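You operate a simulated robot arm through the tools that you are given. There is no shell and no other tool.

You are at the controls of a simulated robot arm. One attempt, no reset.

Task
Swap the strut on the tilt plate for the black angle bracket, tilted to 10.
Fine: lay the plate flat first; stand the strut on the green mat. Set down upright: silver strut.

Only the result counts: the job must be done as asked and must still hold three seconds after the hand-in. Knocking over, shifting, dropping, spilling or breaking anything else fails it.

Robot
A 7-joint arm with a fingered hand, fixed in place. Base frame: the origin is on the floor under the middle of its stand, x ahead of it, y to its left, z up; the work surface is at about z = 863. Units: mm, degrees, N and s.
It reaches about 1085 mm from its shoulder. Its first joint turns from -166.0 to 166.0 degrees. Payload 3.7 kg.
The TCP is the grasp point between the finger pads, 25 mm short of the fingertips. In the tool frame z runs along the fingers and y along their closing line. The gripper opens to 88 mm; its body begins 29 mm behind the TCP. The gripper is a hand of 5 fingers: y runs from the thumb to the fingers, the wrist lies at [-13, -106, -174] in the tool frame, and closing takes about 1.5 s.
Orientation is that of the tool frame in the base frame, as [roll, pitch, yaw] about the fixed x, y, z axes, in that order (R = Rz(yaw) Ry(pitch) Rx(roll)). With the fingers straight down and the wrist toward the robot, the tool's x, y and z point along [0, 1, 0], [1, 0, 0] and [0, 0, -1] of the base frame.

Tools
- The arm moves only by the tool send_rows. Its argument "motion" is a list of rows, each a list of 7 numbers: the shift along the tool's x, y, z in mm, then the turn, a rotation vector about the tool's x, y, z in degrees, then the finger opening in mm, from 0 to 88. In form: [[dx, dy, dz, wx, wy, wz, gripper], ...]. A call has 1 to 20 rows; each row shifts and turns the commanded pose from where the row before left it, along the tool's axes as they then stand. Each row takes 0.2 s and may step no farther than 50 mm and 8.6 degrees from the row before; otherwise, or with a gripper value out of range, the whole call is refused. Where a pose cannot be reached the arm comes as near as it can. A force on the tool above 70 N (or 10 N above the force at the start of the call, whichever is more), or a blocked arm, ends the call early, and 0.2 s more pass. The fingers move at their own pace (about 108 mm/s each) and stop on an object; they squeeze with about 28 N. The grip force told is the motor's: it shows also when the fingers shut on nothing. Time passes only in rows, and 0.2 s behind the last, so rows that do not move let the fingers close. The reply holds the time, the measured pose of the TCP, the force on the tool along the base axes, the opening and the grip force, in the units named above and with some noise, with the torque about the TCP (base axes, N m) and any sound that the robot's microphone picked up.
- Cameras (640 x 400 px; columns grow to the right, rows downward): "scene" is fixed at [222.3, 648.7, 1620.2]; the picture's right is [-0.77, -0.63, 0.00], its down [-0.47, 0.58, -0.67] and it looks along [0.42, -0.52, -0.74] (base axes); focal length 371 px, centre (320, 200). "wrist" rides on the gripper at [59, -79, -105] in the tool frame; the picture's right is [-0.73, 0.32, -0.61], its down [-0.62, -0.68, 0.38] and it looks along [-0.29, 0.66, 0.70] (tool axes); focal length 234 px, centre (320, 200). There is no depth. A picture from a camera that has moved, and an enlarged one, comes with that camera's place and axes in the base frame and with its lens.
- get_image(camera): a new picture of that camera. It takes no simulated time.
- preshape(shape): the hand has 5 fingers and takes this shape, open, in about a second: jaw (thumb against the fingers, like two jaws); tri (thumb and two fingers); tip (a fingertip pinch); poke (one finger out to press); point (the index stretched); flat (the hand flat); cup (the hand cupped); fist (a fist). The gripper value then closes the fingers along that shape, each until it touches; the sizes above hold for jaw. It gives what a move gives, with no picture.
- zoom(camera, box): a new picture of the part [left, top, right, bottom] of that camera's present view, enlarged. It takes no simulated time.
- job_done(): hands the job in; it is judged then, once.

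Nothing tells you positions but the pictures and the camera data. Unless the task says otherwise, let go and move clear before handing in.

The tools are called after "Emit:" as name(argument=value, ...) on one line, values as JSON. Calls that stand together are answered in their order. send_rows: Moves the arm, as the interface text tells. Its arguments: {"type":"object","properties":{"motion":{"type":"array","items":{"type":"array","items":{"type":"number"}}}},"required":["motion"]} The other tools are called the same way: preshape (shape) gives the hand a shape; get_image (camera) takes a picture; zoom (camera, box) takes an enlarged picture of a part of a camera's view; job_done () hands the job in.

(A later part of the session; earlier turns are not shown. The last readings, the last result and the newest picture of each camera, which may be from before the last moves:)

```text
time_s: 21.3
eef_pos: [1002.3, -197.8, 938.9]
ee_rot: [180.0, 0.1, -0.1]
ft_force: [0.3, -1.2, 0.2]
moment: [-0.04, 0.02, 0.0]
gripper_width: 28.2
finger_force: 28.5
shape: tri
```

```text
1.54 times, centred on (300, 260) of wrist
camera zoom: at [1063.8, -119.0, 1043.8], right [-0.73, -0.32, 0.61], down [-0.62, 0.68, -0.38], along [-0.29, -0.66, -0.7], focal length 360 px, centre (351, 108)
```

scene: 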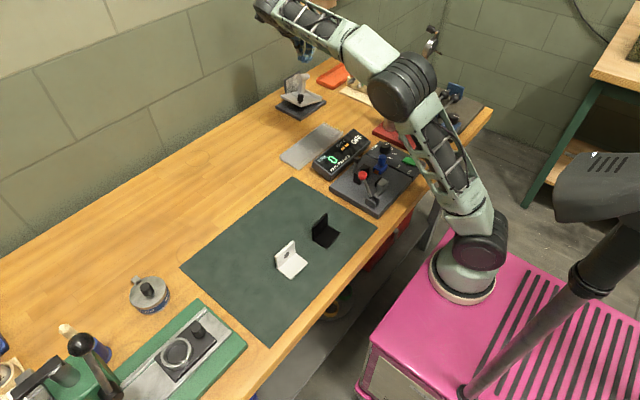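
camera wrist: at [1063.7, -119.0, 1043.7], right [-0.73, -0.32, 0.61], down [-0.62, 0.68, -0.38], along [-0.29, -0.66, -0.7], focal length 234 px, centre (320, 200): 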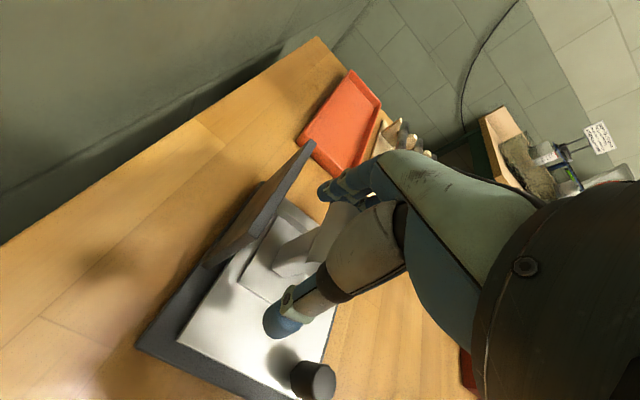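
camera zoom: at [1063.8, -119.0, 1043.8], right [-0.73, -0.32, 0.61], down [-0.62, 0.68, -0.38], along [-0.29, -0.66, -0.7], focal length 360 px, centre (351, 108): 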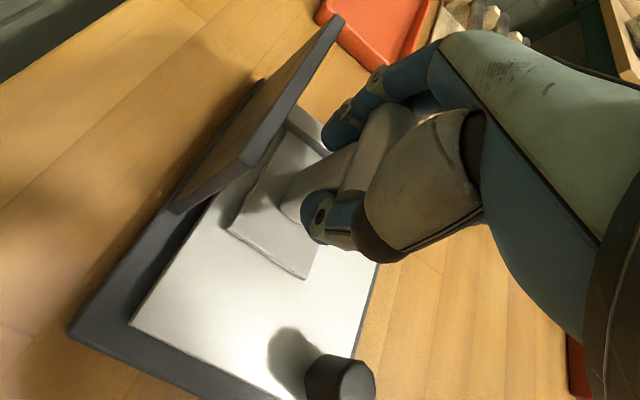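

The thumb and fingers have curled under the cylinder's ends, cradling the strut, and the foot looks slightly raised. I'll lift it gently and check it hangs upright.

Emit:
send_rows(motion=[[0, 0, -6, 0, 0, 0, 0], [0, 0, -8, 0, 0, 0, 0], [0, 0, -12, 0, 0, 0, 0], [0, 0, -16, 0, 0, 0, 0], [0, 0, -20, 0, 0, 0, 0], [0, 0, 0, 0, 0, 0, 0]])

Emit:
zoom(camera="scene", box=[270, 40, 350, 120])

Emit:
get_image(camera="wrist")

```text
time_s: 22.7
eef_pos: [1002.6, -199.5, 1003.2]
ee_rot: [180.0, 0.0, -0.1]
ft_force: [-0.8, 0.4, -1.1]
moment: [0.01, -0.01, -0.02]
gripper_width: 28.1
finger_force: 28.0
shape: tri
```

```text
5.00 times, centred on (310, 80) of scene
camera zoom: at [222.3, 648.7, 1620.2], right [-0.77, -0.63, 0.0], down [-0.47, 0.58, -0.67], along [0.42, -0.52, -0.74], focal length 1857 px, centre (370, 800)
```

zoom: 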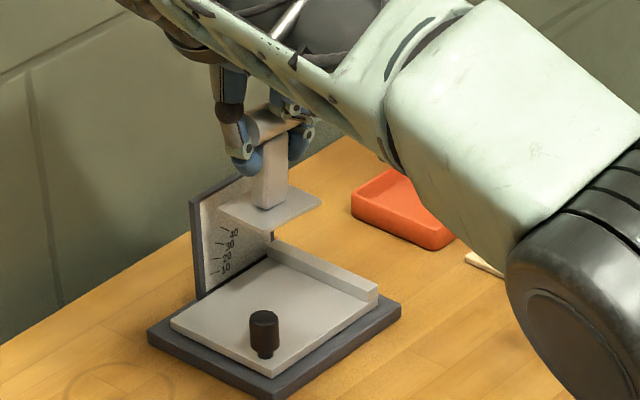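

```text
taken
camera wrist: at [1063.2, -119.6, 1107.5], right [-0.73, -0.32, 0.61], down [-0.62, 0.68, -0.38], along [-0.29, -0.66, -0.7], focal length 234 px, centre (320, 200)
```

wrist: 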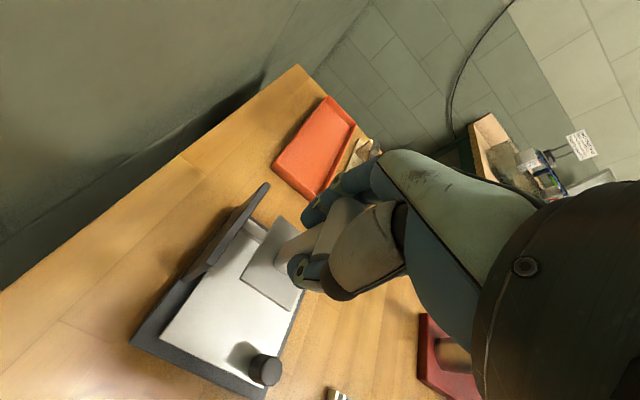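

Emit:
zoom(camera="wrist", box=[210, 170, 370, 330])

Emit:
zoom(camera="scene", box=[290, 50, 340, 95])

```text
2.50 times, centred on (290, 250) of wrist
camera zoom: at [1063.2, -119.6, 1107.5], right [-0.73, -0.32, 0.61], down [-0.62, 0.68, -0.38], along [-0.29, -0.66, -0.7], focal length 585 px, centre (395, 75)
```

zoom: 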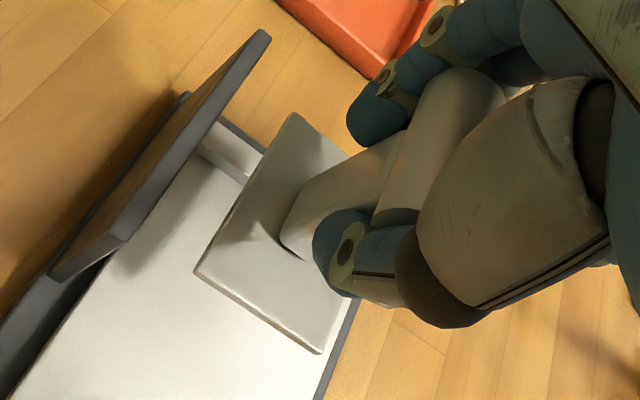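

```text
8.89 times, centred on (315, 72) of scene
camera zoom: at [222.3, 648.7, 1620.2], right [-0.77, -0.63, 0.0], down [-0.47, 0.58, -0.67], along [0.42, -0.52, -0.74], focal length 3302 px, centre (364, 1333)
```

zoom: 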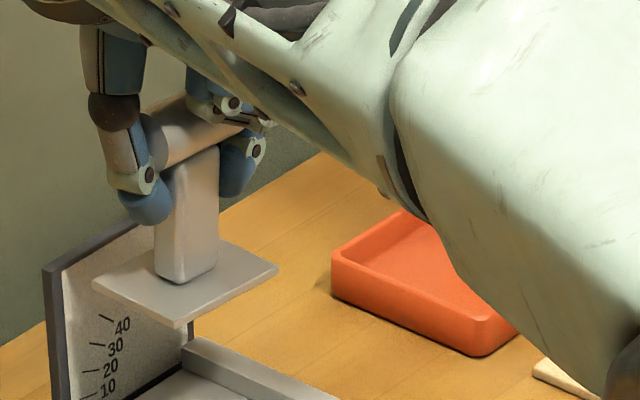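

Emit:
zoom(camera="scene", box=[295, 60, 325, 90])

Emit:
zoom(camera="wrist", box=[255, 195, 335, 275])

```text
13.33 times, centred on (310, 75) of scene
camera zoom: at [222.3, 648.7, 1620.2], right [-0.77, -0.63, 0.0], down [-0.47, 0.58, -0.67], along [0.42, -0.52, -0.74], focal length 4952 px, centre (453, 1867)
```

zoom: 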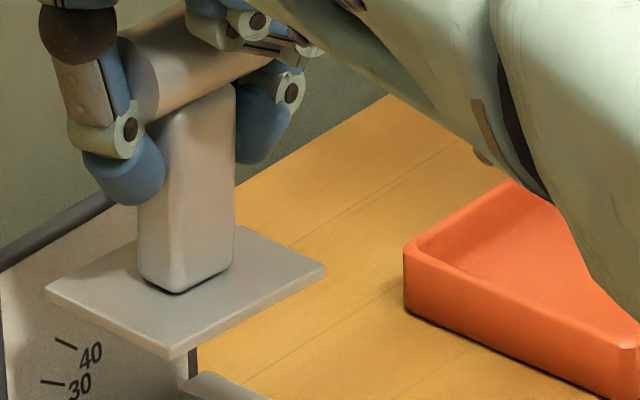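

```text
5.00 times, centred on (295, 235) of wrist
camera zoom: at [1063.2, -119.6, 1107.5], right [-0.73, -0.32, 0.61], down [-0.62, 0.68, -0.38], along [-0.29, -0.66, -0.7], focal length 1171 px, centre (445, 25)
```

zoom: 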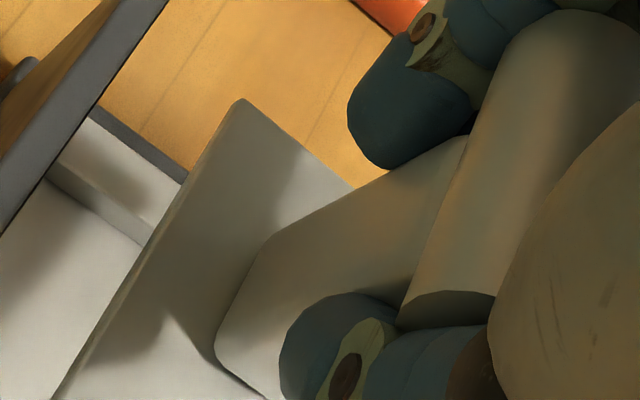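

The strut hangs securely with its foot about 55 mm below the TCP, leaning only a few degrees. I'll raise it and carry it over the devices to a free part of the mat around (690, 270).

Emit:
send_rows(motion=[[0, 0, -30, 0, 0, 0, 0], [0, 0, -40, 0, 0, 0, 0], [0, 0, -40, 0, 0, 0, 0], [-12, -18, 0, 0, 0, 0, 0], [-19.5, -29.3, 0, 0, 0, 0, 0], [-19.5, -29.3, 0, 0, 0, 0, 0], [-19.5, -29.3, 0, 0, 0, 0, 0], [-19.5, -29.3, 0, 0, 0, 0, 0], [-19.5, -29.3, 0, 0, 0, 0, 0], [-19.5, -29.3, 0, 0, 0, 0, 0], [-19.5, -29.3, 0, 0, 0, 0, 0], [-19.5, -29.3, 0, 0, 0, 0, 0], [-19.5, -29.3, 0, 0, 0, 0, 0], [-19.5, -29.3, 0, 0, 0, 0, 0], [-19.5, -29.3, 0, 0, 0, 0, 0], [-19.5, -29.3, 0, 0, 0, 0, 0], [-19.5, -29.3, 0, 0, 0, 0, 0], [-19.5, -29.3, 0, 0, 0, 0, 0], [-19.5, -29.3, 0, 0, 0, 0, 0]])

Emit:
get_image(camera="scene")

Emit:
get_image(camera="wrist")

```text
time_s: 26.7
eef_pos: [700.0, 259.3, 1114.9]
ee_rot: [179.9, 0.1, -0.1]
ft_force: [0.2, -0.4, -1.1]
moment: [0.0, 0.0, -0.04]
gripper_width: 28.3
finger_force: 27.4
shape: tri
```

```text
taken
```

scene: 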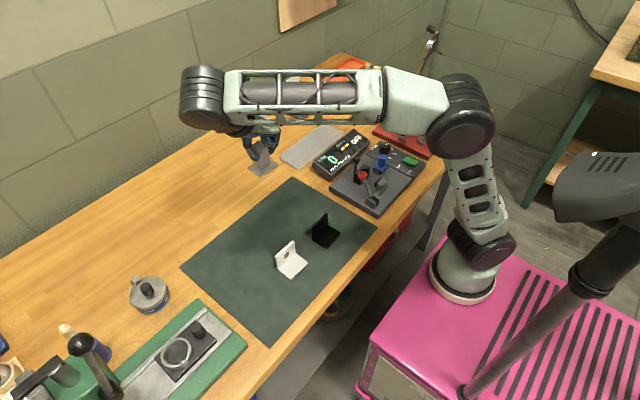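

```text
taken
camera wrist: at [760.1, 338.8, 1218.5], right [-0.73, -0.32, 0.61], down [-0.62, 0.68, -0.38], along [-0.29, -0.66, -0.7], focal length 234 px, centre (320, 200)
```

wrist: 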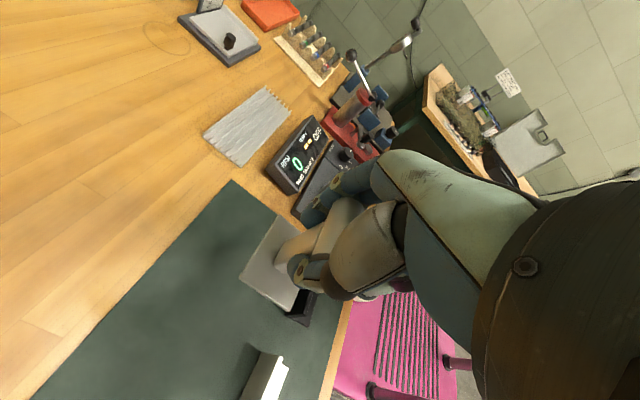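

Emit:
zoom(camera="scene", box=[235, 130, 295, 180])

Emit:
zoom(camera="wrist", box=[230, 190, 350, 330])

```text
8.00 times, centred on (265, 155) of scene
camera zoom: at [222.3, 648.7, 1620.2], right [-0.77, -0.63, 0.0], down [-0.47, 0.58, -0.67], along [0.42, -0.52, -0.74], focal length 2972 px, centre (760, 560)
```

zoom: 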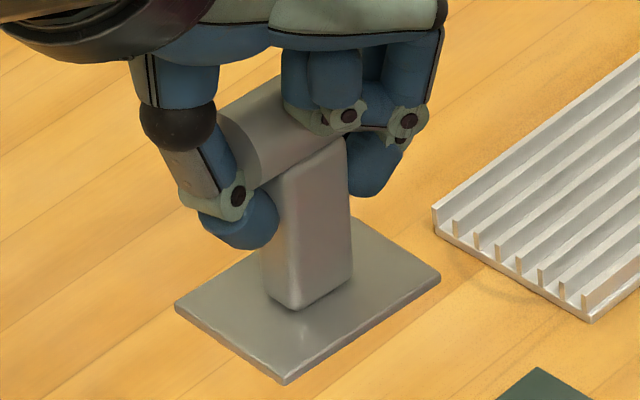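

```text
2.86 times, centred on (290, 260) of wrist
camera zoom: at [760.1, 338.8, 1218.5], right [-0.73, -0.32, 0.61], down [-0.62, 0.68, -0.38], along [-0.29, -0.66, -0.7], focal length 669 px, centre (406, 29)
```

zoom: 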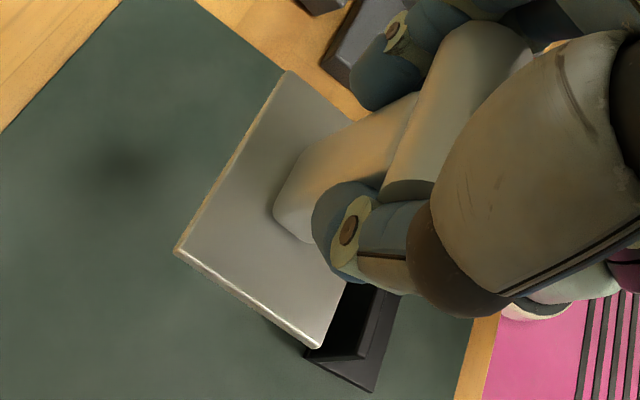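

The strut leans about 5 degrees about x and 2 about y in the hand. I'll lower it toward the mat and correct the lean with a small hand rotation.

Emit:
send_rows(motion=[[0, 0, 36, 0, 0, 0, 0], [0, 0, 40, 0, 0, 0, 0], [0, 0, 40, 0, 0, 0, 0], [0, 0, 29, 0, 0, 0, 0], [0, 0, 0, -2.5, -1.1, 0, 0], [0, 0, 0, -2.5, -1.1, 0, 0], [0, 0, 0, 0, 0, 0, 0]])

Emit:
zoom(camera="scene", box=[230, 140, 310, 210])

Emit:
get_image(camera="scene")

Emit:
zoom(camera="wrist", box=[210, 170, 370, 340])

```text
time_s: 28.3
eef_pos: [701.5, 258.3, 967.7]
ee_rot: [175.0, 2.3, -0.3]
ft_force: [1.4, 0.1, -0.9]
moment: [-0.02, 0.0, 0.0]
gripper_width: 28.0
finger_force: 28.0
shape: tri
```

```text
5.71 times, centred on (270, 175) of scene
camera zoom: at [222.3, 648.7, 1620.2], right [-0.77, -0.63, 0.0], down [-0.47, 0.58, -0.67], along [0.42, -0.52, -0.74], focal length 2122 px, centre (606, 343)
```

zoom: 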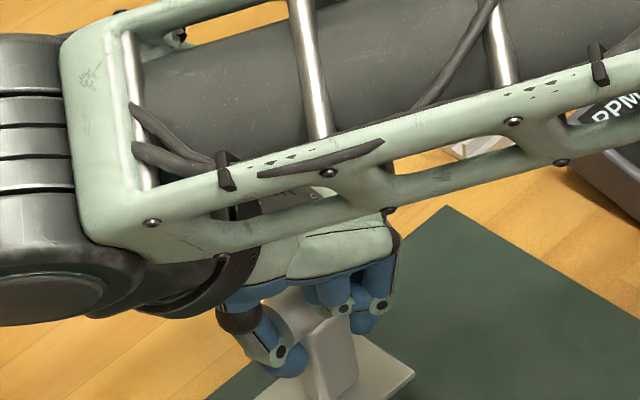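

```text
taken
```

scene: 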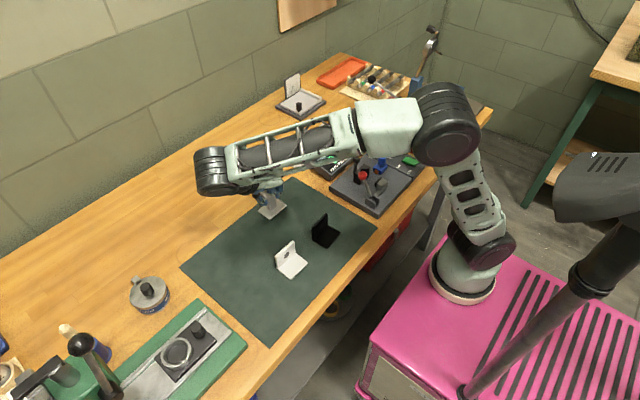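

```text
2.35 times, centred on (290, 255) of wrist
camera zoom: at [764.7, 346.3, 1062.8], right [-0.7, -0.27, 0.66], down [-0.64, 0.65, -0.42], along [-0.32, -0.71, -0.62], focal length 551 px, centre (391, 71)
```

zoom: 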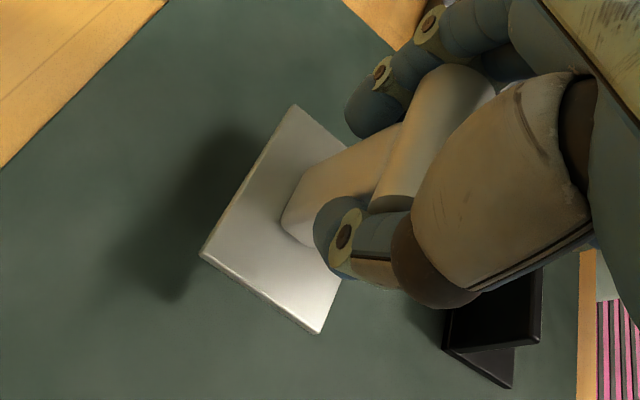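

Emit:
zoom(camera="scene", box=[245, 175, 305, 230])

```text
7.27 times, centred on (275, 202) of scene
camera zoom: at [222.3, 648.7, 1620.2], right [-0.77, -0.63, 0.0], down [-0.47, 0.58, -0.67], along [0.42, -0.52, -0.74], focal length 2701 px, centre (647, 182)
```

zoom: 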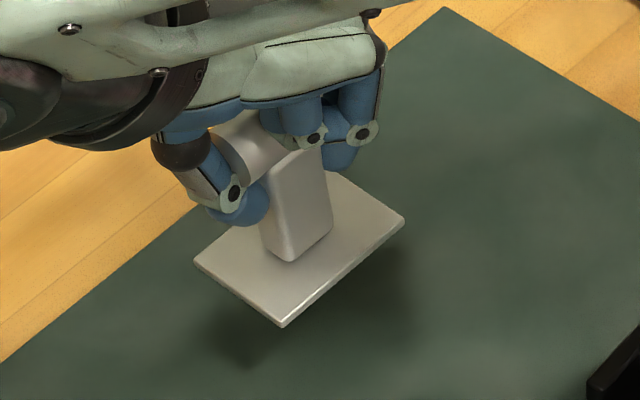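

The strut is now upright within about a degree and some 50 mm above the mat. I'll lower it, then creep down to contact.

Emit:
send_rows(motion=[[0, 0, 20, 0, 0, 0, 0], [0, 0, 15, 0, 0, 0, 0], [0, 0, 4, 0, 0, 0, 0], [0, 0, 2, 0, 0, 0, 0], [0, 0, 2, 0, 0, 0, 0], [0, 0, 0, 0, 0, 0, 0]])

Emit:
zoom(camera="scene", box=[240, 180, 310, 245])

Emit:
zoom(camera="wrist", box=[210, 170, 370, 340])

```text
time_s: 29.7
eef_pos: [699.7, 254.9, 925.9]
ee_rot: [174.9, 2.2, -0.2]
ft_force: [0.1, 0.5, -0.4]
moment: [0.01, -0.03, 0.01]
gripper_width: 28.0
finger_force: 27.8
shape: tri
```

```text
6.15 times, centred on (275, 212) of scene
camera zoom: at [222.3, 648.7, 1620.2], right [-0.77, -0.63, 0.0], down [-0.47, 0.58, -0.67], along [0.42, -0.52, -0.74], focal length 2286 px, centre (597, 123)
```

zoom: 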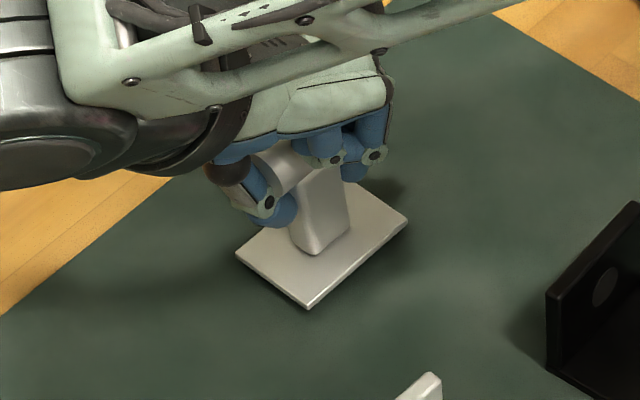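

```text
2.35 times, centred on (290, 255) of wrist
camera zoom: at [762.4, 343.0, 1020.0], right [-0.7, -0.27, 0.66], down [-0.64, 0.65, -0.42], along [-0.32, -0.71, -0.62], focal length 551 px, centre (391, 71)
```

zoom: 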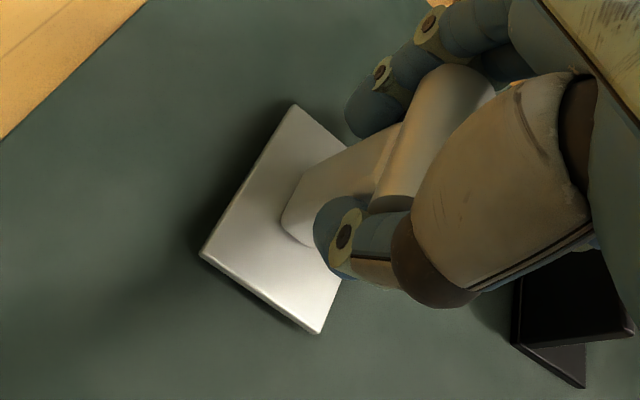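

Emit:
send_rows(motion=[[0, 0, 1.5, 0, 0, 0, 0], [0, 0, 1.5, 0, 0, 0, 0], [0, 0, 1.5, 0, 0, 0, 0], [0, 0, 0, 0, 0, 0, 0]])

Emit:
zoom(camera="scene", box=[255, 195, 300, 235])

```text
time_s: 30.7
eef_pos: [697.1, 255.4, 921.4]
ee_rot: [175.0, 2.3, -0.1]
ft_force: [0.8, -0.6, -0.9]
moment: [0.01, -0.01, 0.02]
gripper_width: 28.1
finger_force: 27.7
shape: tri
```

```text
10.00 times, centred on (278, 215) of scene
camera zoom: at [222.3, 648.7, 1620.2], right [-0.77, -0.63, 0.0], down [-0.47, 0.58, -0.67], along [0.42, -0.52, -0.74], focal length 3714 px, centre (745, 50)
```

zoom: 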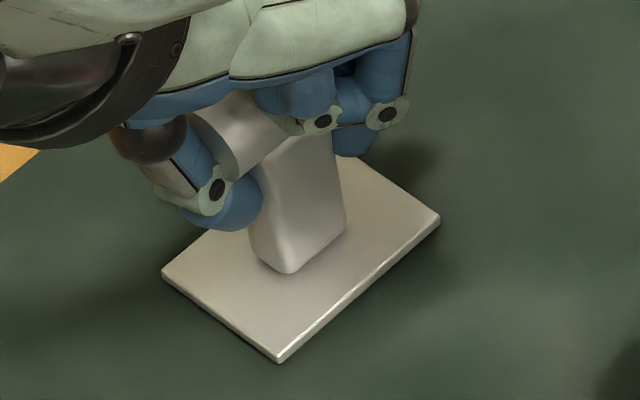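

Emit:
send_rows(motion=[[0, 0, 1, 0, 0, 0, 0], [0, 0, 1, 0, 0, 0, 0], [0, 0, 0, 0, 0, 0, 0]])

Emit:
zoom(camera="scene", box=[255, 195, 300, 235])

```text
time_s: 31.5
eef_pos: [698.9, 253.6, 918.4]
ee_rot: [175.0, 2.2, -0.2]
ft_force: [0.1, -0.3, 4.7]
moment: [0.16, -0.03, -0.01]
gripper_width: 28.4
finger_force: 27.7
shape: tri
```

```text
10.00 times, centred on (278, 215) of scene
camera zoom: at [222.3, 648.7, 1620.2], right [-0.77, -0.63, 0.0], down [-0.47, 0.58, -0.67], along [0.42, -0.52, -0.74], focal length 3714 px, centre (745, 50)
```

zoom: 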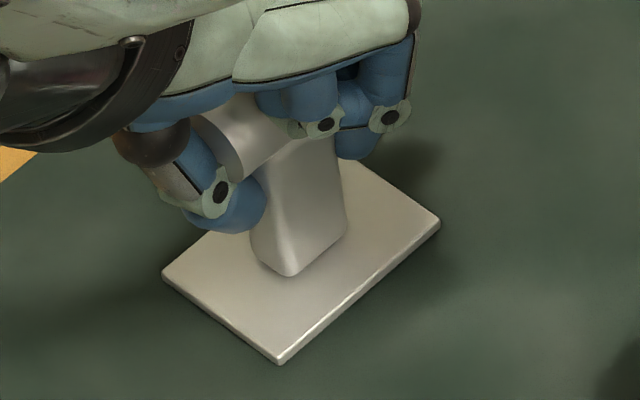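

Contact at about 5 N, with the strut standing practically flat. I'll open the hand gradually.

Emit:
send_rows(motion=[[0, 0, 0.5, 0, 0, 0, 30], [0, 0, 0, 0, 0, 0, 34], [0, 0, 0, 0, 0, 0, 38], [0, 0, 0, 0, 0, 0, 43], [0, 0, 0, 0, 0, 0, 48], [0, 0, 0, 0, 0, 0, 55], [0, 0, 0, 0, 0, 0, 65], [0, 0, 0, 0, 0, 0, 78], [0, 0, 0, 0, 0, 0, 88], [0, 0, 0, 0, 0, 0, 88], [0, 0, 0, 0, 0, 0, 88]])

Emit:
zoom(camera="scene", box=[250, 185, 305, 235])

Emit:
get_image(camera="wrist")

```text
time_s: 33.9
eef_pos: [697.3, 256.6, 918.9]
ee_rot: [175.0, 2.4, -0.2]
ft_force: [-0.2, 0.8, 0.3]
moment: [0.0, 0.0, -0.04]
gripper_width: 80.0
finger_force: 0.2
shape: jaw
```

```text
8.00 times, centred on (278, 210) of scene
camera zoom: at [222.3, 648.7, 1620.2], right [-0.77, -0.63, 0.0], down [-0.47, 0.58, -0.67], along [0.42, -0.52, -0.74], focal length 2972 px, centre (660, 120)
```

zoom: 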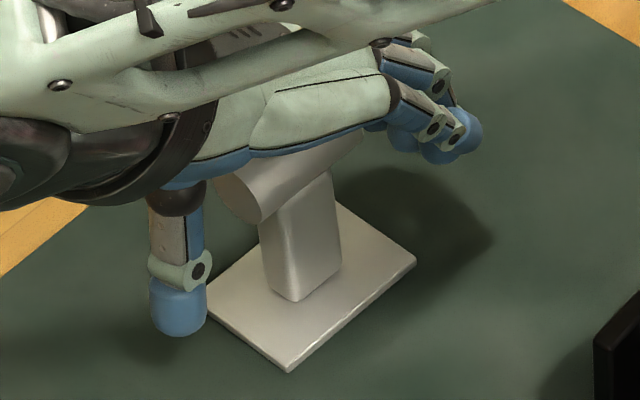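

```text
taken
camera wrist: at [761.5, 342.7, 1013.4], right [-0.7, -0.27, 0.66], down [-0.64, 0.65, -0.42], along [-0.32, -0.71, -0.62], focal length 234 px, centre (320, 200)
```

wrist: 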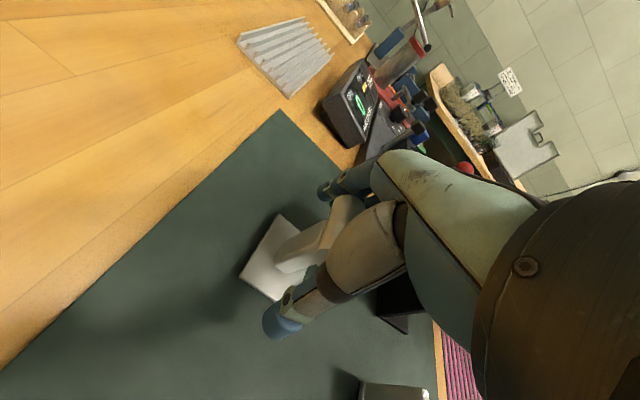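

The strut stands on the mat and the hand is clear of it. I'll raise straight up, level the hand, and check the strut.

Emit:
send_rows(motion=[[0, 1, -15, 0, 0, 0, 88], [0, 2, -25, 0, 0, 0, 88], [0, 3, -35, 0, 0, 0, 88], [0, 3, -40, 0, 0, 0, 88], [0, 0, -40, 0, 0, 0, 88], [0, 0, 0, 2.5, 1.1, 0, 88], [0, 0, 0, 2.5, 1.2, 0, 88], [0, 0, 0, 0, 0, 0, 88]])

Emit:
get_image(camera="scene")

Emit:
get_image(camera="wrist")

```text
time_s: 35.7
eef_pos: [704.4, 259.4, 1070.6]
ee_rot: [-180.0, 0.0, -0.2]
ft_force: [-1.5, -1.1, -0.1]
moment: [0.01, 0.02, 0.0]
gripper_width: 80.4
finger_force: 0.1
shape: jaw
```

```text
taken
```

scene: 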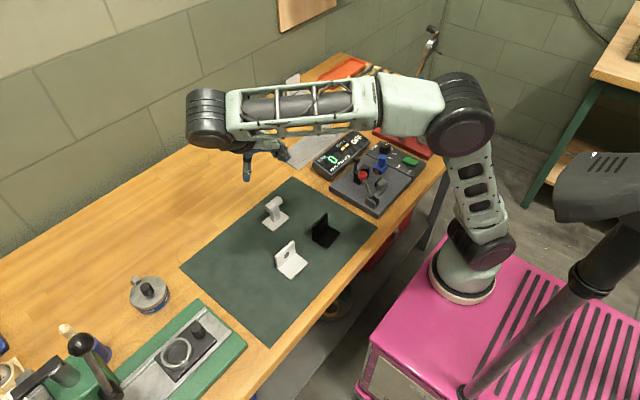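

```text
taken
camera wrist: at [764.1, 338.5, 1177.3], right [-0.73, -0.32, 0.61], down [-0.62, 0.68, -0.38], along [-0.29, -0.66, -0.7], focal length 234 px, centre (320, 200)
```

wrist: 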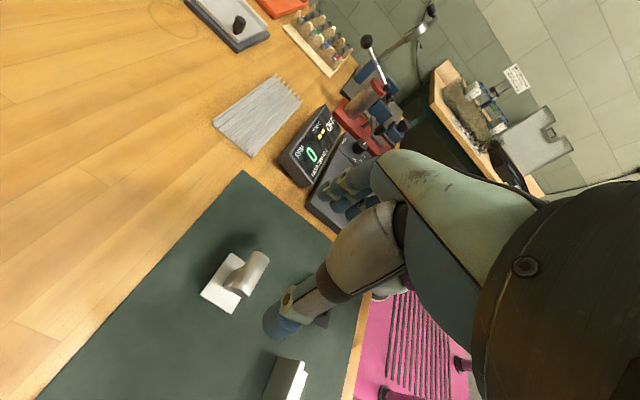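

The strut stands upright on the mat. Next I'll turn the hand back 90 degrees and look closely at the black bracket.

Emit:
send_rows(motion=[[0, 0, 0, 0, 0, -8.5, 88], [0, 0, 0, 0, 0, -8.5, 88], [0, 0, 0, 0, 0, -8.5, 88], [0, 0, 0, 0, 0, -8.5, 88], [0, 0, 0, 0, 0, -8.5, 88], [0, 0, 0, 0, 0, -8.5, 88], [0, 0, 0, 0, 0, -8.5, 88], [0, 0, 0, 0, 0, -8.5, 88], [0, 0, 0, 0, 0, -8.5, 88], [0, 0, 0, 0, 0, -8.5, 88], [0, 0, 0, 0, 0, -5.2, 88], [-8.4, -37.7, 1.4, 0, 0, 0, 88], [-8.4, -37.7, 1.4, 0, 0, 0, 88], [-8.4, -37.7, 1.4, 0, 0, 0, 88], [-8.4, -37.7, 1.4, 0, 0, 0, 88], [-8.4, -37.7, 1.4, 0, 0, 0, 88], [-8.4, -37.7, 1.4, 0, 0, 0, 88], [-8.4, -37.7, 1.4, 0, 0, 0, 88]])

Emit:
get_image(camera="wrist")

Emit:
zoom(camera="scene", box=[240, 180, 370, 290])

```text
time_s: 39.5
eef_pos: [440.3, 200.8, 1063.5]
ee_rot: [-180.0, 0.0, 90.2]
ft_force: [0.1, 0.1, -0.4]
moment: [-0.01, 0.02, 0.03]
gripper_width: 80.8
finger_force: 0.1
shape: jaw
```

```text
taken
camera wrist: at [362.0, 259.9, 1168.1], right [0.32, -0.73, 0.61], down [-0.68, -0.63, -0.38], along [0.66, -0.29, -0.7], focal length 234 px, centre (320, 200)
```

wrist: 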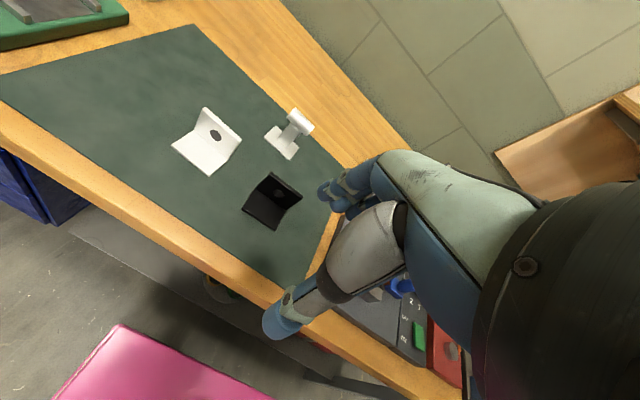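

```text
3.64 times, centred on (305, 235) of scene
camera zoom: at [222.3, 648.7, 1620.2], right [-0.77, -0.63, 0.0], down [-0.47, 0.58, -0.67], along [0.42, -0.52, -0.74], focal length 1351 px, centre (374, 73)
```

zoom: 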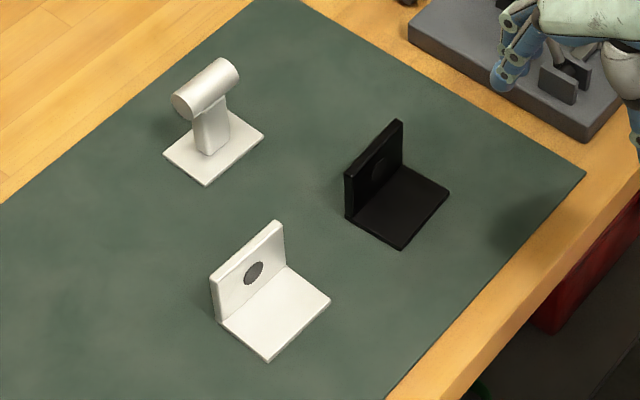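

Emit:
zoom(camera="wrist", box=[225, 160, 315, 240])

Emit:
zoom(camera="scene", box=[300, 205, 345, 255])

```text
5.00 times, centred on (270, 200) of wrist
camera zoom: at [362.0, 259.9, 1168.1], right [0.32, -0.73, 0.61], down [-0.68, -0.63, -0.38], along [0.66, -0.29, -0.7], focal length 1171 px, centre (570, 200)
```

zoom: 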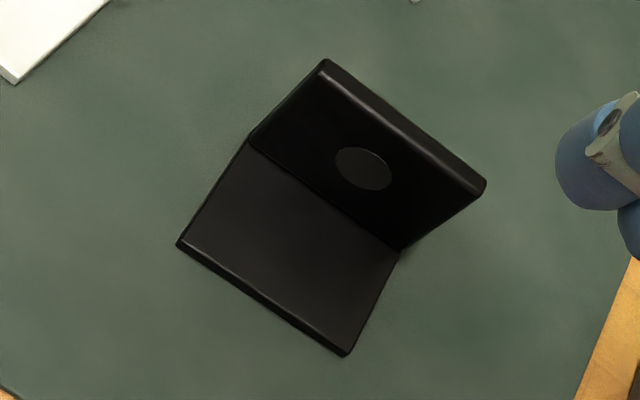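

```text
8.00 times, centred on (322, 230) of scene
camera zoom: at [222.3, 648.7, 1620.2], right [-0.77, -0.63, 0.0], down [-0.47, 0.58, -0.67], along [0.42, -0.52, -0.74], focal length 2972 px, centre (300, -40)
```

zoom: 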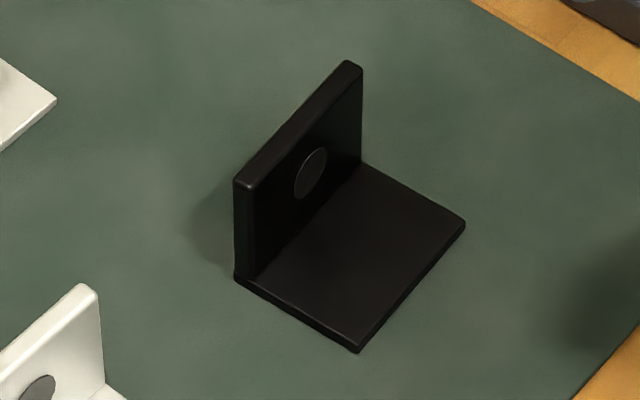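

The black bracket's wall runs along y at x about 580, from y about 178 to 238, with its top near z 911. I'll move above it and descend partway with a 60 mm opening.

Emit:
send_rows(motion=[[2.8, 35, 0, 0, 0, -0.1, 60], [2.8, 35, 0, 0, 0, -0.1, 60], [2.8, 35, 0, 0, 0, 0, 60], [2.8, 34.7, 0, 0, 0, 0, 60], [0, 0, 39, 0, 0, 0, 60], [0, 0, 39, 0, 0, 0, 60], [0, 0, 35, 0, 0, 0, 60], [0, 0, 0, 0, 0, 0, 60]])

Emit:
zoom(camera="wrist", box=[210, 140, 400, 360])

Emit:
zoom(camera="scene", box=[285, 180, 365, 260])

```text
time_s: 41.3
eef_pos: [580.6, 211.1, 949.9]
ee_rot: [180.0, 0.0, 90.3]
ft_force: [-0.1, 0.4, -0.7]
moment: [-0.02, 0.0, 0.02]
gripper_width: 55.4
finger_force: 0.1
shape: jaw
```

```text
1.82 times, centred on (305, 250) of wrist
camera zoom: at [502.8, 269.9, 1054.7], right [0.33, -0.72, 0.61], down [-0.68, -0.63, -0.38], along [0.66, -0.29, -0.7], focal length 426 px, centre (347, 109)
```

zoom: 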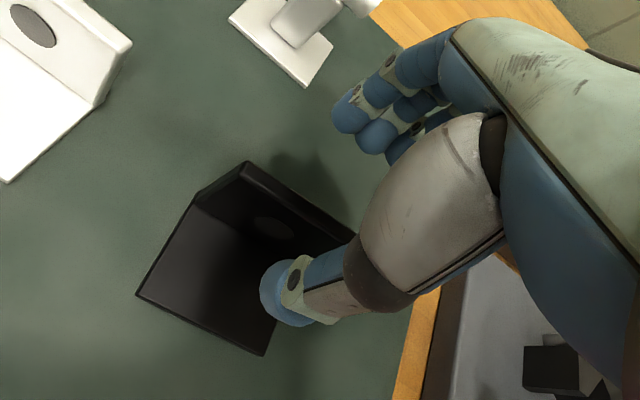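

```text
5.00 times, centred on (325, 220) of scene
camera zoom: at [222.3, 648.7, 1620.2], right [-0.77, -0.63, 0.0], down [-0.47, 0.58, -0.67], along [0.42, -0.52, -0.74], focal length 1857 px, centre (295, 100)
```

zoom: 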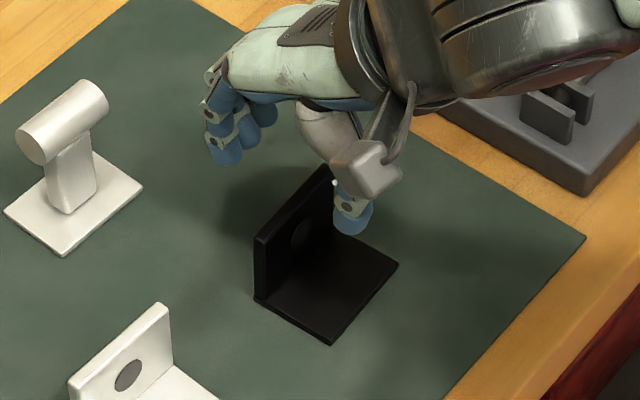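

The thumb is on the inner side of the wall and the fingers are outside, centred well. I'll descend to grip height.

Emit:
send_rows(motion=[[0, 0, 20, 0, 0, 0, 60], [0, 0, 15, 0, 0, 0, 60], [0, 0, 10, 0, 0, 0, 60], [0, 0, 5, 0, 0, 0, 60], [0, 0, 0, 0, 0, 0, 60]])

Emit:
zoom(camera="wrist", box=[210, 140, 400, 360])

Emit:
zoom(camera="scene", box=[285, 190, 365, 260])

```text
time_s: 42.5
eef_pos: [581.3, 211.7, 900.0]
ee_rot: [-179.9, 0.1, 90.4]
ft_force: [0.1, 0.4, -0.5]
moment: [-0.03, 0.02, 0.0]
gripper_width: 55.7
finger_force: 0.0
shape: jaw
```

```text
1.82 times, centred on (305, 250) of wrist
camera zoom: at [502.3, 270.0, 1004.7], right [0.33, -0.72, 0.61], down [-0.68, -0.63, -0.38], along [0.66, -0.29, -0.7], focal length 426 px, centre (347, 109)
```

zoom: 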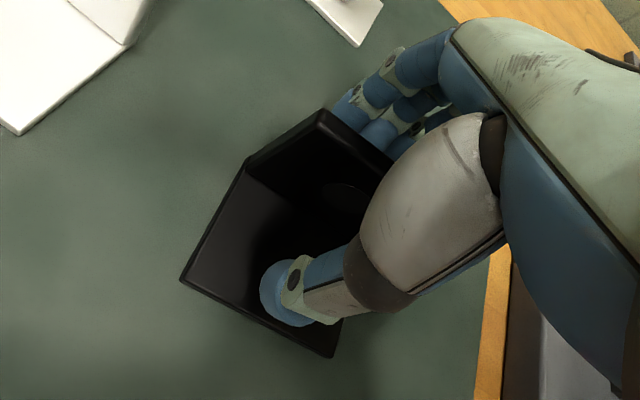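

```text
5.71 times, centred on (325, 225) of scene
camera zoom: at [222.3, 648.7, 1620.2], right [-0.77, -0.63, 0.0], down [-0.47, 0.58, -0.67], along [0.42, -0.52, -0.74], focal length 2122 px, centre (291, 57)
```

zoom: 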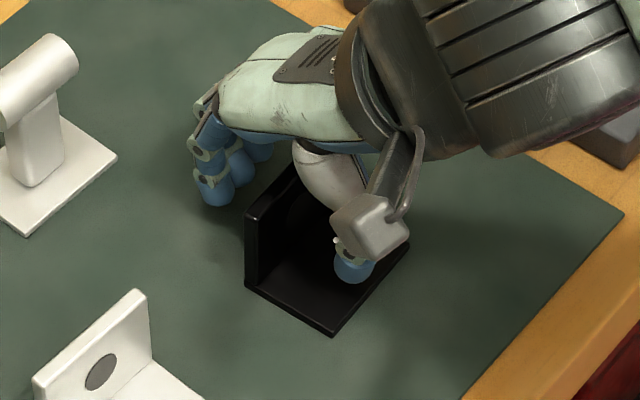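

Fingers straddle the wall without touching. I'll close on it slowly.

Emit:
send_rows(motion=[[0, 0, 0, 0, 0, 0, 48], [0, 0, 0, 0, 0, 0, 38], [0, 0, 0, 0, 0, 0, 30], [0, 0, 0, 0, 0, 0, 22], [0, 0, 0, 0, 0, 0, 16], [0, 0, 0, 0, 0, 0, 11], [0, 0, 0, 0, 0, 0, 7], [0, 0, 0, 0, 0, 0, 3], [0, 0, 0, 0, 0, 0, 0], [0, 0, 0, 0, 0, 0, 0], [0, 0, 0, 0, 0, 0, 0]])

Emit:
zoom(camera="wrist", box=[210, 140, 400, 360])

Emit:
zoom(camera="scene", box=[285, 190, 365, 260])

```text
time_s: 44.9
eef_pos: [580.6, 213.6, 901.2]
ee_rot: [180.0, 0.0, 90.3]
ft_force: [-0.9, -0.4, -0.1]
moment: [-0.03, 0.06, -0.03]
gripper_width: 1.8
finger_force: 27.5
shape: tri
```

```text
1.82 times, centred on (305, 250) of wrist
camera zoom: at [502.3, 269.9, 1004.8], right [0.33, -0.72, 0.61], down [-0.68, -0.63, -0.38], along [0.66, -0.29, -0.7], focal length 426 px, centre (347, 109)
```

zoom: 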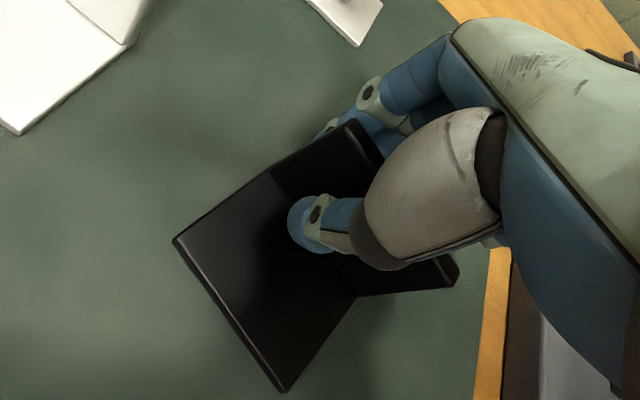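

```text
5.71 times, centred on (325, 225) of scene
camera zoom: at [222.3, 648.7, 1620.2], right [-0.77, -0.63, 0.0], down [-0.47, 0.58, -0.67], along [0.42, -0.52, -0.74], focal length 2122 px, centre (291, 57)
```

zoom: 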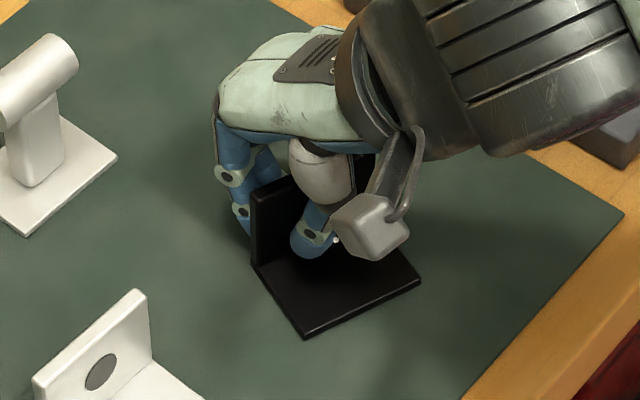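

The bracket turned about 19 degrees in the grip while closing, but appears firmly held. I'll lift it slightly and see how it hangs.

Emit:
send_rows(motion=[[0, 0, -4, 0, 0, 0, 0], [0, 0, -6, 0, 0, 0, 0], [0, 0, -10, 0, 0, 0, 0], [0, 0, -20, 0, 0, 0, 0], [0, 0, -20, 0, 0, 0, 0], [0, 0, 0, 0, 0, 0, 0]])

Emit:
zoom(camera="wrist", box=[210, 140, 400, 360])

Emit:
zoom(camera="scene", box=[285, 170, 365, 250])

```text
time_s: 46.3
eef_pos: [582.5, 211.7, 959.6]
ee_rot: [-179.9, 0.1, 90.4]
ft_force: [0.0, 0.3, -0.1]
moment: [-0.01, 0.0, 0.02]
gripper_width: 1.9
finger_force: 27.9
shape: tri
```

```text
1.82 times, centred on (305, 250) of wrist
camera zoom: at [502.2, 269.8, 1064.7], right [0.33, -0.72, 0.61], down [-0.68, -0.63, -0.38], along [0.66, -0.29, -0.7], focal length 426 px, centre (347, 109)
```

zoom: 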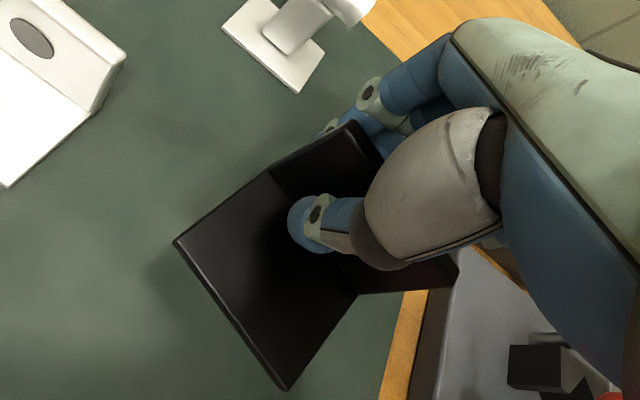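

```text
5.00 times, centred on (325, 210) of scene
camera zoom: at [222.3, 648.7, 1620.2], right [-0.77, -0.63, 0.0], down [-0.47, 0.58, -0.67], along [0.42, -0.52, -0.74], focal length 1857 px, centre (295, 150)
```

zoom: 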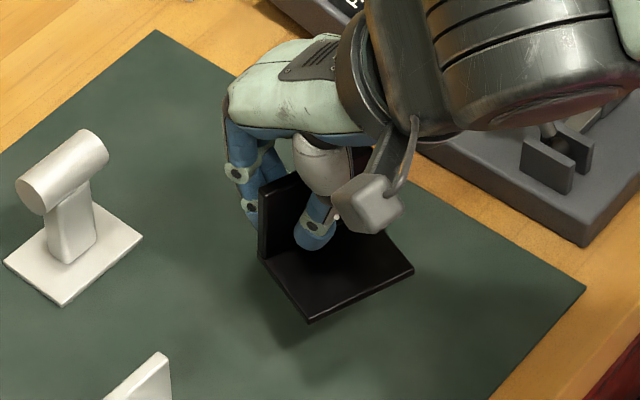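

The bracket is firmly held, turned 19 degrees relative to the hand. Before placing it I want to know the fence height and the scale plate's position, so I'll zoom in on the empty tilt plate.

Emit:
zoom(camera="scene", box=[272, 68, 332, 122])

Emit:
zoom(camera="scene", box=[280, 68, 310, 98])

```text
7.41 times, centred on (302, 95) of scene
camera zoom: at [222.3, 648.7, 1620.2], right [-0.77, -0.63, 0.0], down [-0.47, 0.58, -0.67], along [0.42, -0.52, -0.74], focal length 2751 px, centre (453, 978)
```

zoom: 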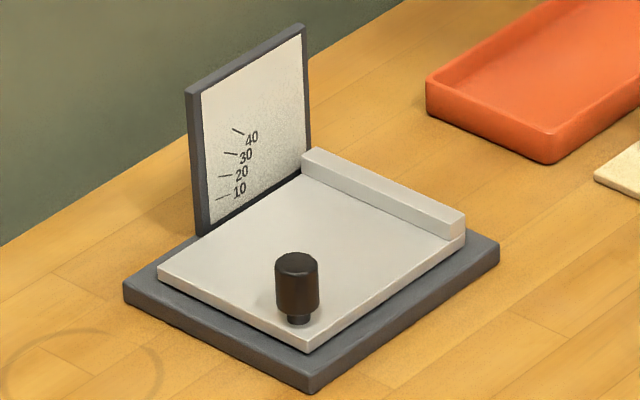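

```text
13.33 times, centred on (295, 83) of scene
camera zoom: at [222.3, 648.7, 1620.2], right [-0.77, -0.63, 0.0], down [-0.47, 0.58, -0.67], along [0.42, -0.52, -0.74], focal length 4952 px, centre (653, 1760)
```

zoom: 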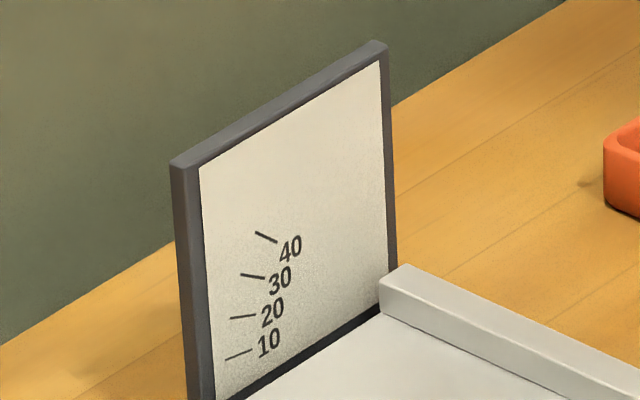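

The fence is about 13 mm high, so I want a higher grip on the wall that lets the fingertips pass above it. I'll set the bracket back on the mat, regrip about 9 mm higher, and then place it near the fence.

Emit:
send_rows(motion=[[0, 0, 25, 0, 0, 0, 0], [0, 0, 20, 0, 0, 0, 0], [0, 0, 9, 0, 0, 0, 0], [0, 0, 2, 0, 0, 0, 0], [0, 0, 1, 0, 0, 0, 0], [0, 0, 0, 0, 0, 0, 0]])

Emit:
zoom(camera="scene", box=[285, 190, 365, 260])

```text
time_s: 47.7
eef_pos: [578.7, 211.7, 903.2]
ee_rot: [-180.0, 0.0, 90.3]
ft_force: [0.4, -0.8, 0.0]
moment: [0.0, -0.01, 0.0]
gripper_width: 1.9
finger_force: 28.3
shape: tri
```

```text
5.71 times, centred on (325, 225) of scene
camera zoom: at [222.3, 648.7, 1620.2], right [-0.77, -0.63, 0.0], down [-0.47, 0.58, -0.67], along [0.42, -0.52, -0.74], focal length 2122 px, centre (291, 57)
```

zoom: 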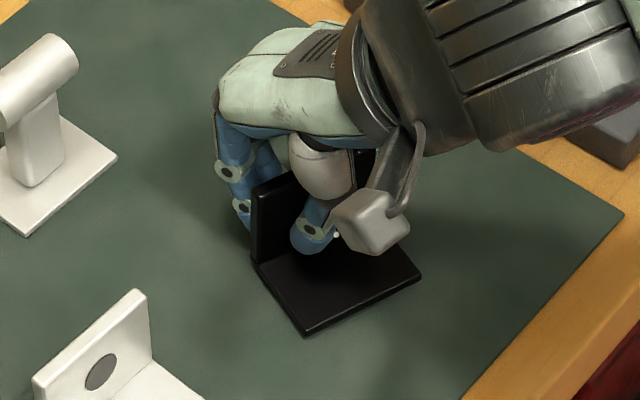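

Emit:
send_rows(motion=[[0, 0, 1, 0, 0, 0, 0], [0, 0, 0.7, 0, 0, 0, 0], [0, 0, 0, 0, 0, 0, 0]])

```text
time_s: 48.5
eef_pos: [579.7, 211.1, 902.2]
ee_rot: [179.9, 0.0, 90.4]
ft_force: [-0.4, -0.3, -0.4]
moment: [0.05, -0.01, -0.02]
gripper_width: 2.1
finger_force: 28.0
shape: tri
```

Emit:
send_rows(motion=[[0, 0, 1, 0, 0, 0, 0], [0, 0, 0.5, 0, 0, 0, 0], [0, 0, 0, 0, 0, 0, 0]])

```text
time_s: 49.3
eef_pos: [579.5, 212.5, 900.7]
ee_rot: [180.0, -0.1, 90.3]
ft_force: [1.2, 0.5, 1.1]
moment: [-0.04, 0.04, 0.0]
gripper_width: 2.1
finger_force: 27.8
shape: tri
```

The bracket is just touching the mat. I'll open a little, rise 9 mm, and close again.

Emit:
send_rows(motion=[[0, 0, 0.3, 0, 0, 0, 8], [0, 0, 0, 0, 0, 0, 14], [0, 0, 0, 0, 0, 0, 22], [0, 0, 0, 0, 0, 0, 28], [0, 0, 0, 0, 0, 0, 28], [0, 0, -3, 0, 0, 0, 28], [0, 0, -3, 0, 0, 0, 28], [0, 0, -3, 0, 0, 0, 28], [0, 0, 0, 0, 0, 0, 28]])

Emit:
zoom(camera="wrist", box=[210, 140, 400, 360])

Emit:
zoom(camera="scene", box=[285, 190, 365, 260])

```text
time_s: 51.3
eef_pos: [580.5, 212.9, 909.4]
ee_rot: [179.9, 0.0, 90.3]
ft_force: [0.4, 0.7, 0.1]
moment: [0.01, 0.0, 0.01]
gripper_width: 25.4
finger_force: 0.0
shape: tri
```

```text
1.82 times, centred on (305, 250) of wrist
camera zoom: at [502.1, 270.3, 1014.1], right [0.33, -0.72, 0.61], down [-0.68, -0.63, -0.38], along [0.66, -0.29, -0.7], focal length 426 px, centre (347, 109)
```

zoom: 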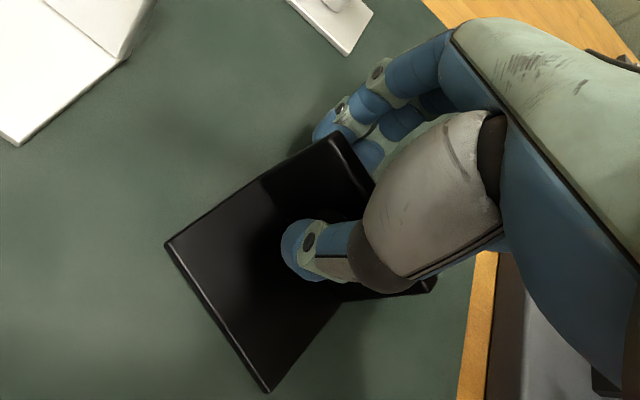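

```text
5.71 times, centred on (325, 225) of scene
camera zoom: at [222.3, 648.7, 1620.2], right [-0.77, -0.63, 0.0], down [-0.47, 0.58, -0.67], along [0.42, -0.52, -0.74], focal length 2122 px, centre (291, 57)
```

zoom: 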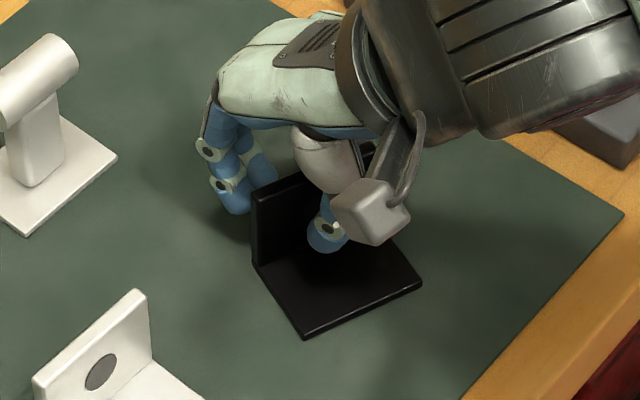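

Emit:
send_rows(motion=[[0, 0, 0, 0, 0, 0, 22], [0, 0, 0, 0, 0, 0, 16], [0, 0, 0, 0, 0, 0, 11], [0, 0, 0, 0, 0, 0, 7], [0, 0, 0, 0, 0, 0, 3], [0, 0, 0, 0, 0, 0, 0], [0, 0, 0, 0, 0, 0, 0], [0, 0, 0, 0, 0, 0, 0]])

Emit:
zoom(camera="wrist", box=[210, 140, 400, 360])

Emit:
zoom(camera="scene", box=[285, 190, 365, 260])

```text
time_s: 53.1
eef_pos: [581.4, 211.1, 910.1]
ee_rot: [-180.0, -0.1, 90.3]
ft_force: [0.3, -0.4, -0.3]
moment: [-0.01, -0.03, 0.0]
gripper_width: 3.1
finger_force: 28.0
shape: tri
```

```text
1.82 times, centred on (305, 250) of wrist
camera zoom: at [502.2, 270.2, 1014.0], right [0.33, -0.72, 0.61], down [-0.68, -0.63, -0.38], along [0.66, -0.29, -0.7], focal length 426 px, centre (347, 109)
```

zoom: 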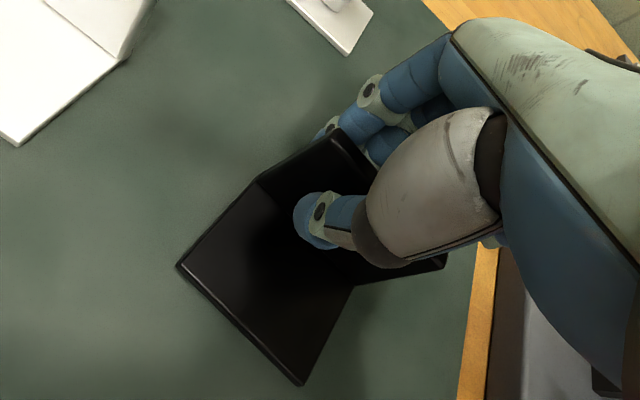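

```text
5.71 times, centred on (325, 225) of scene
camera zoom: at [222.3, 648.7, 1620.2], right [-0.77, -0.63, 0.0], down [-0.47, 0.58, -0.67], along [0.42, -0.52, -0.74], focal length 2122 px, centre (291, 57)
```

zoom: 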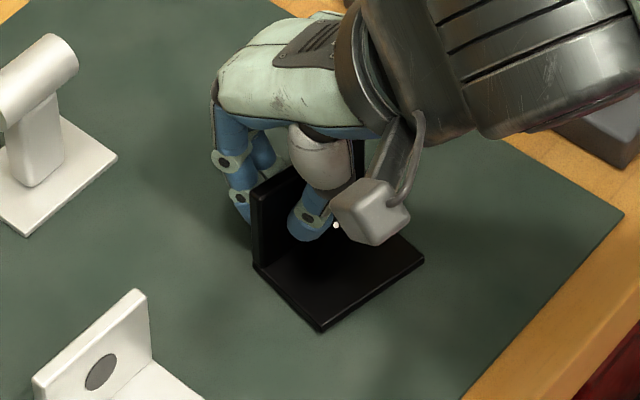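

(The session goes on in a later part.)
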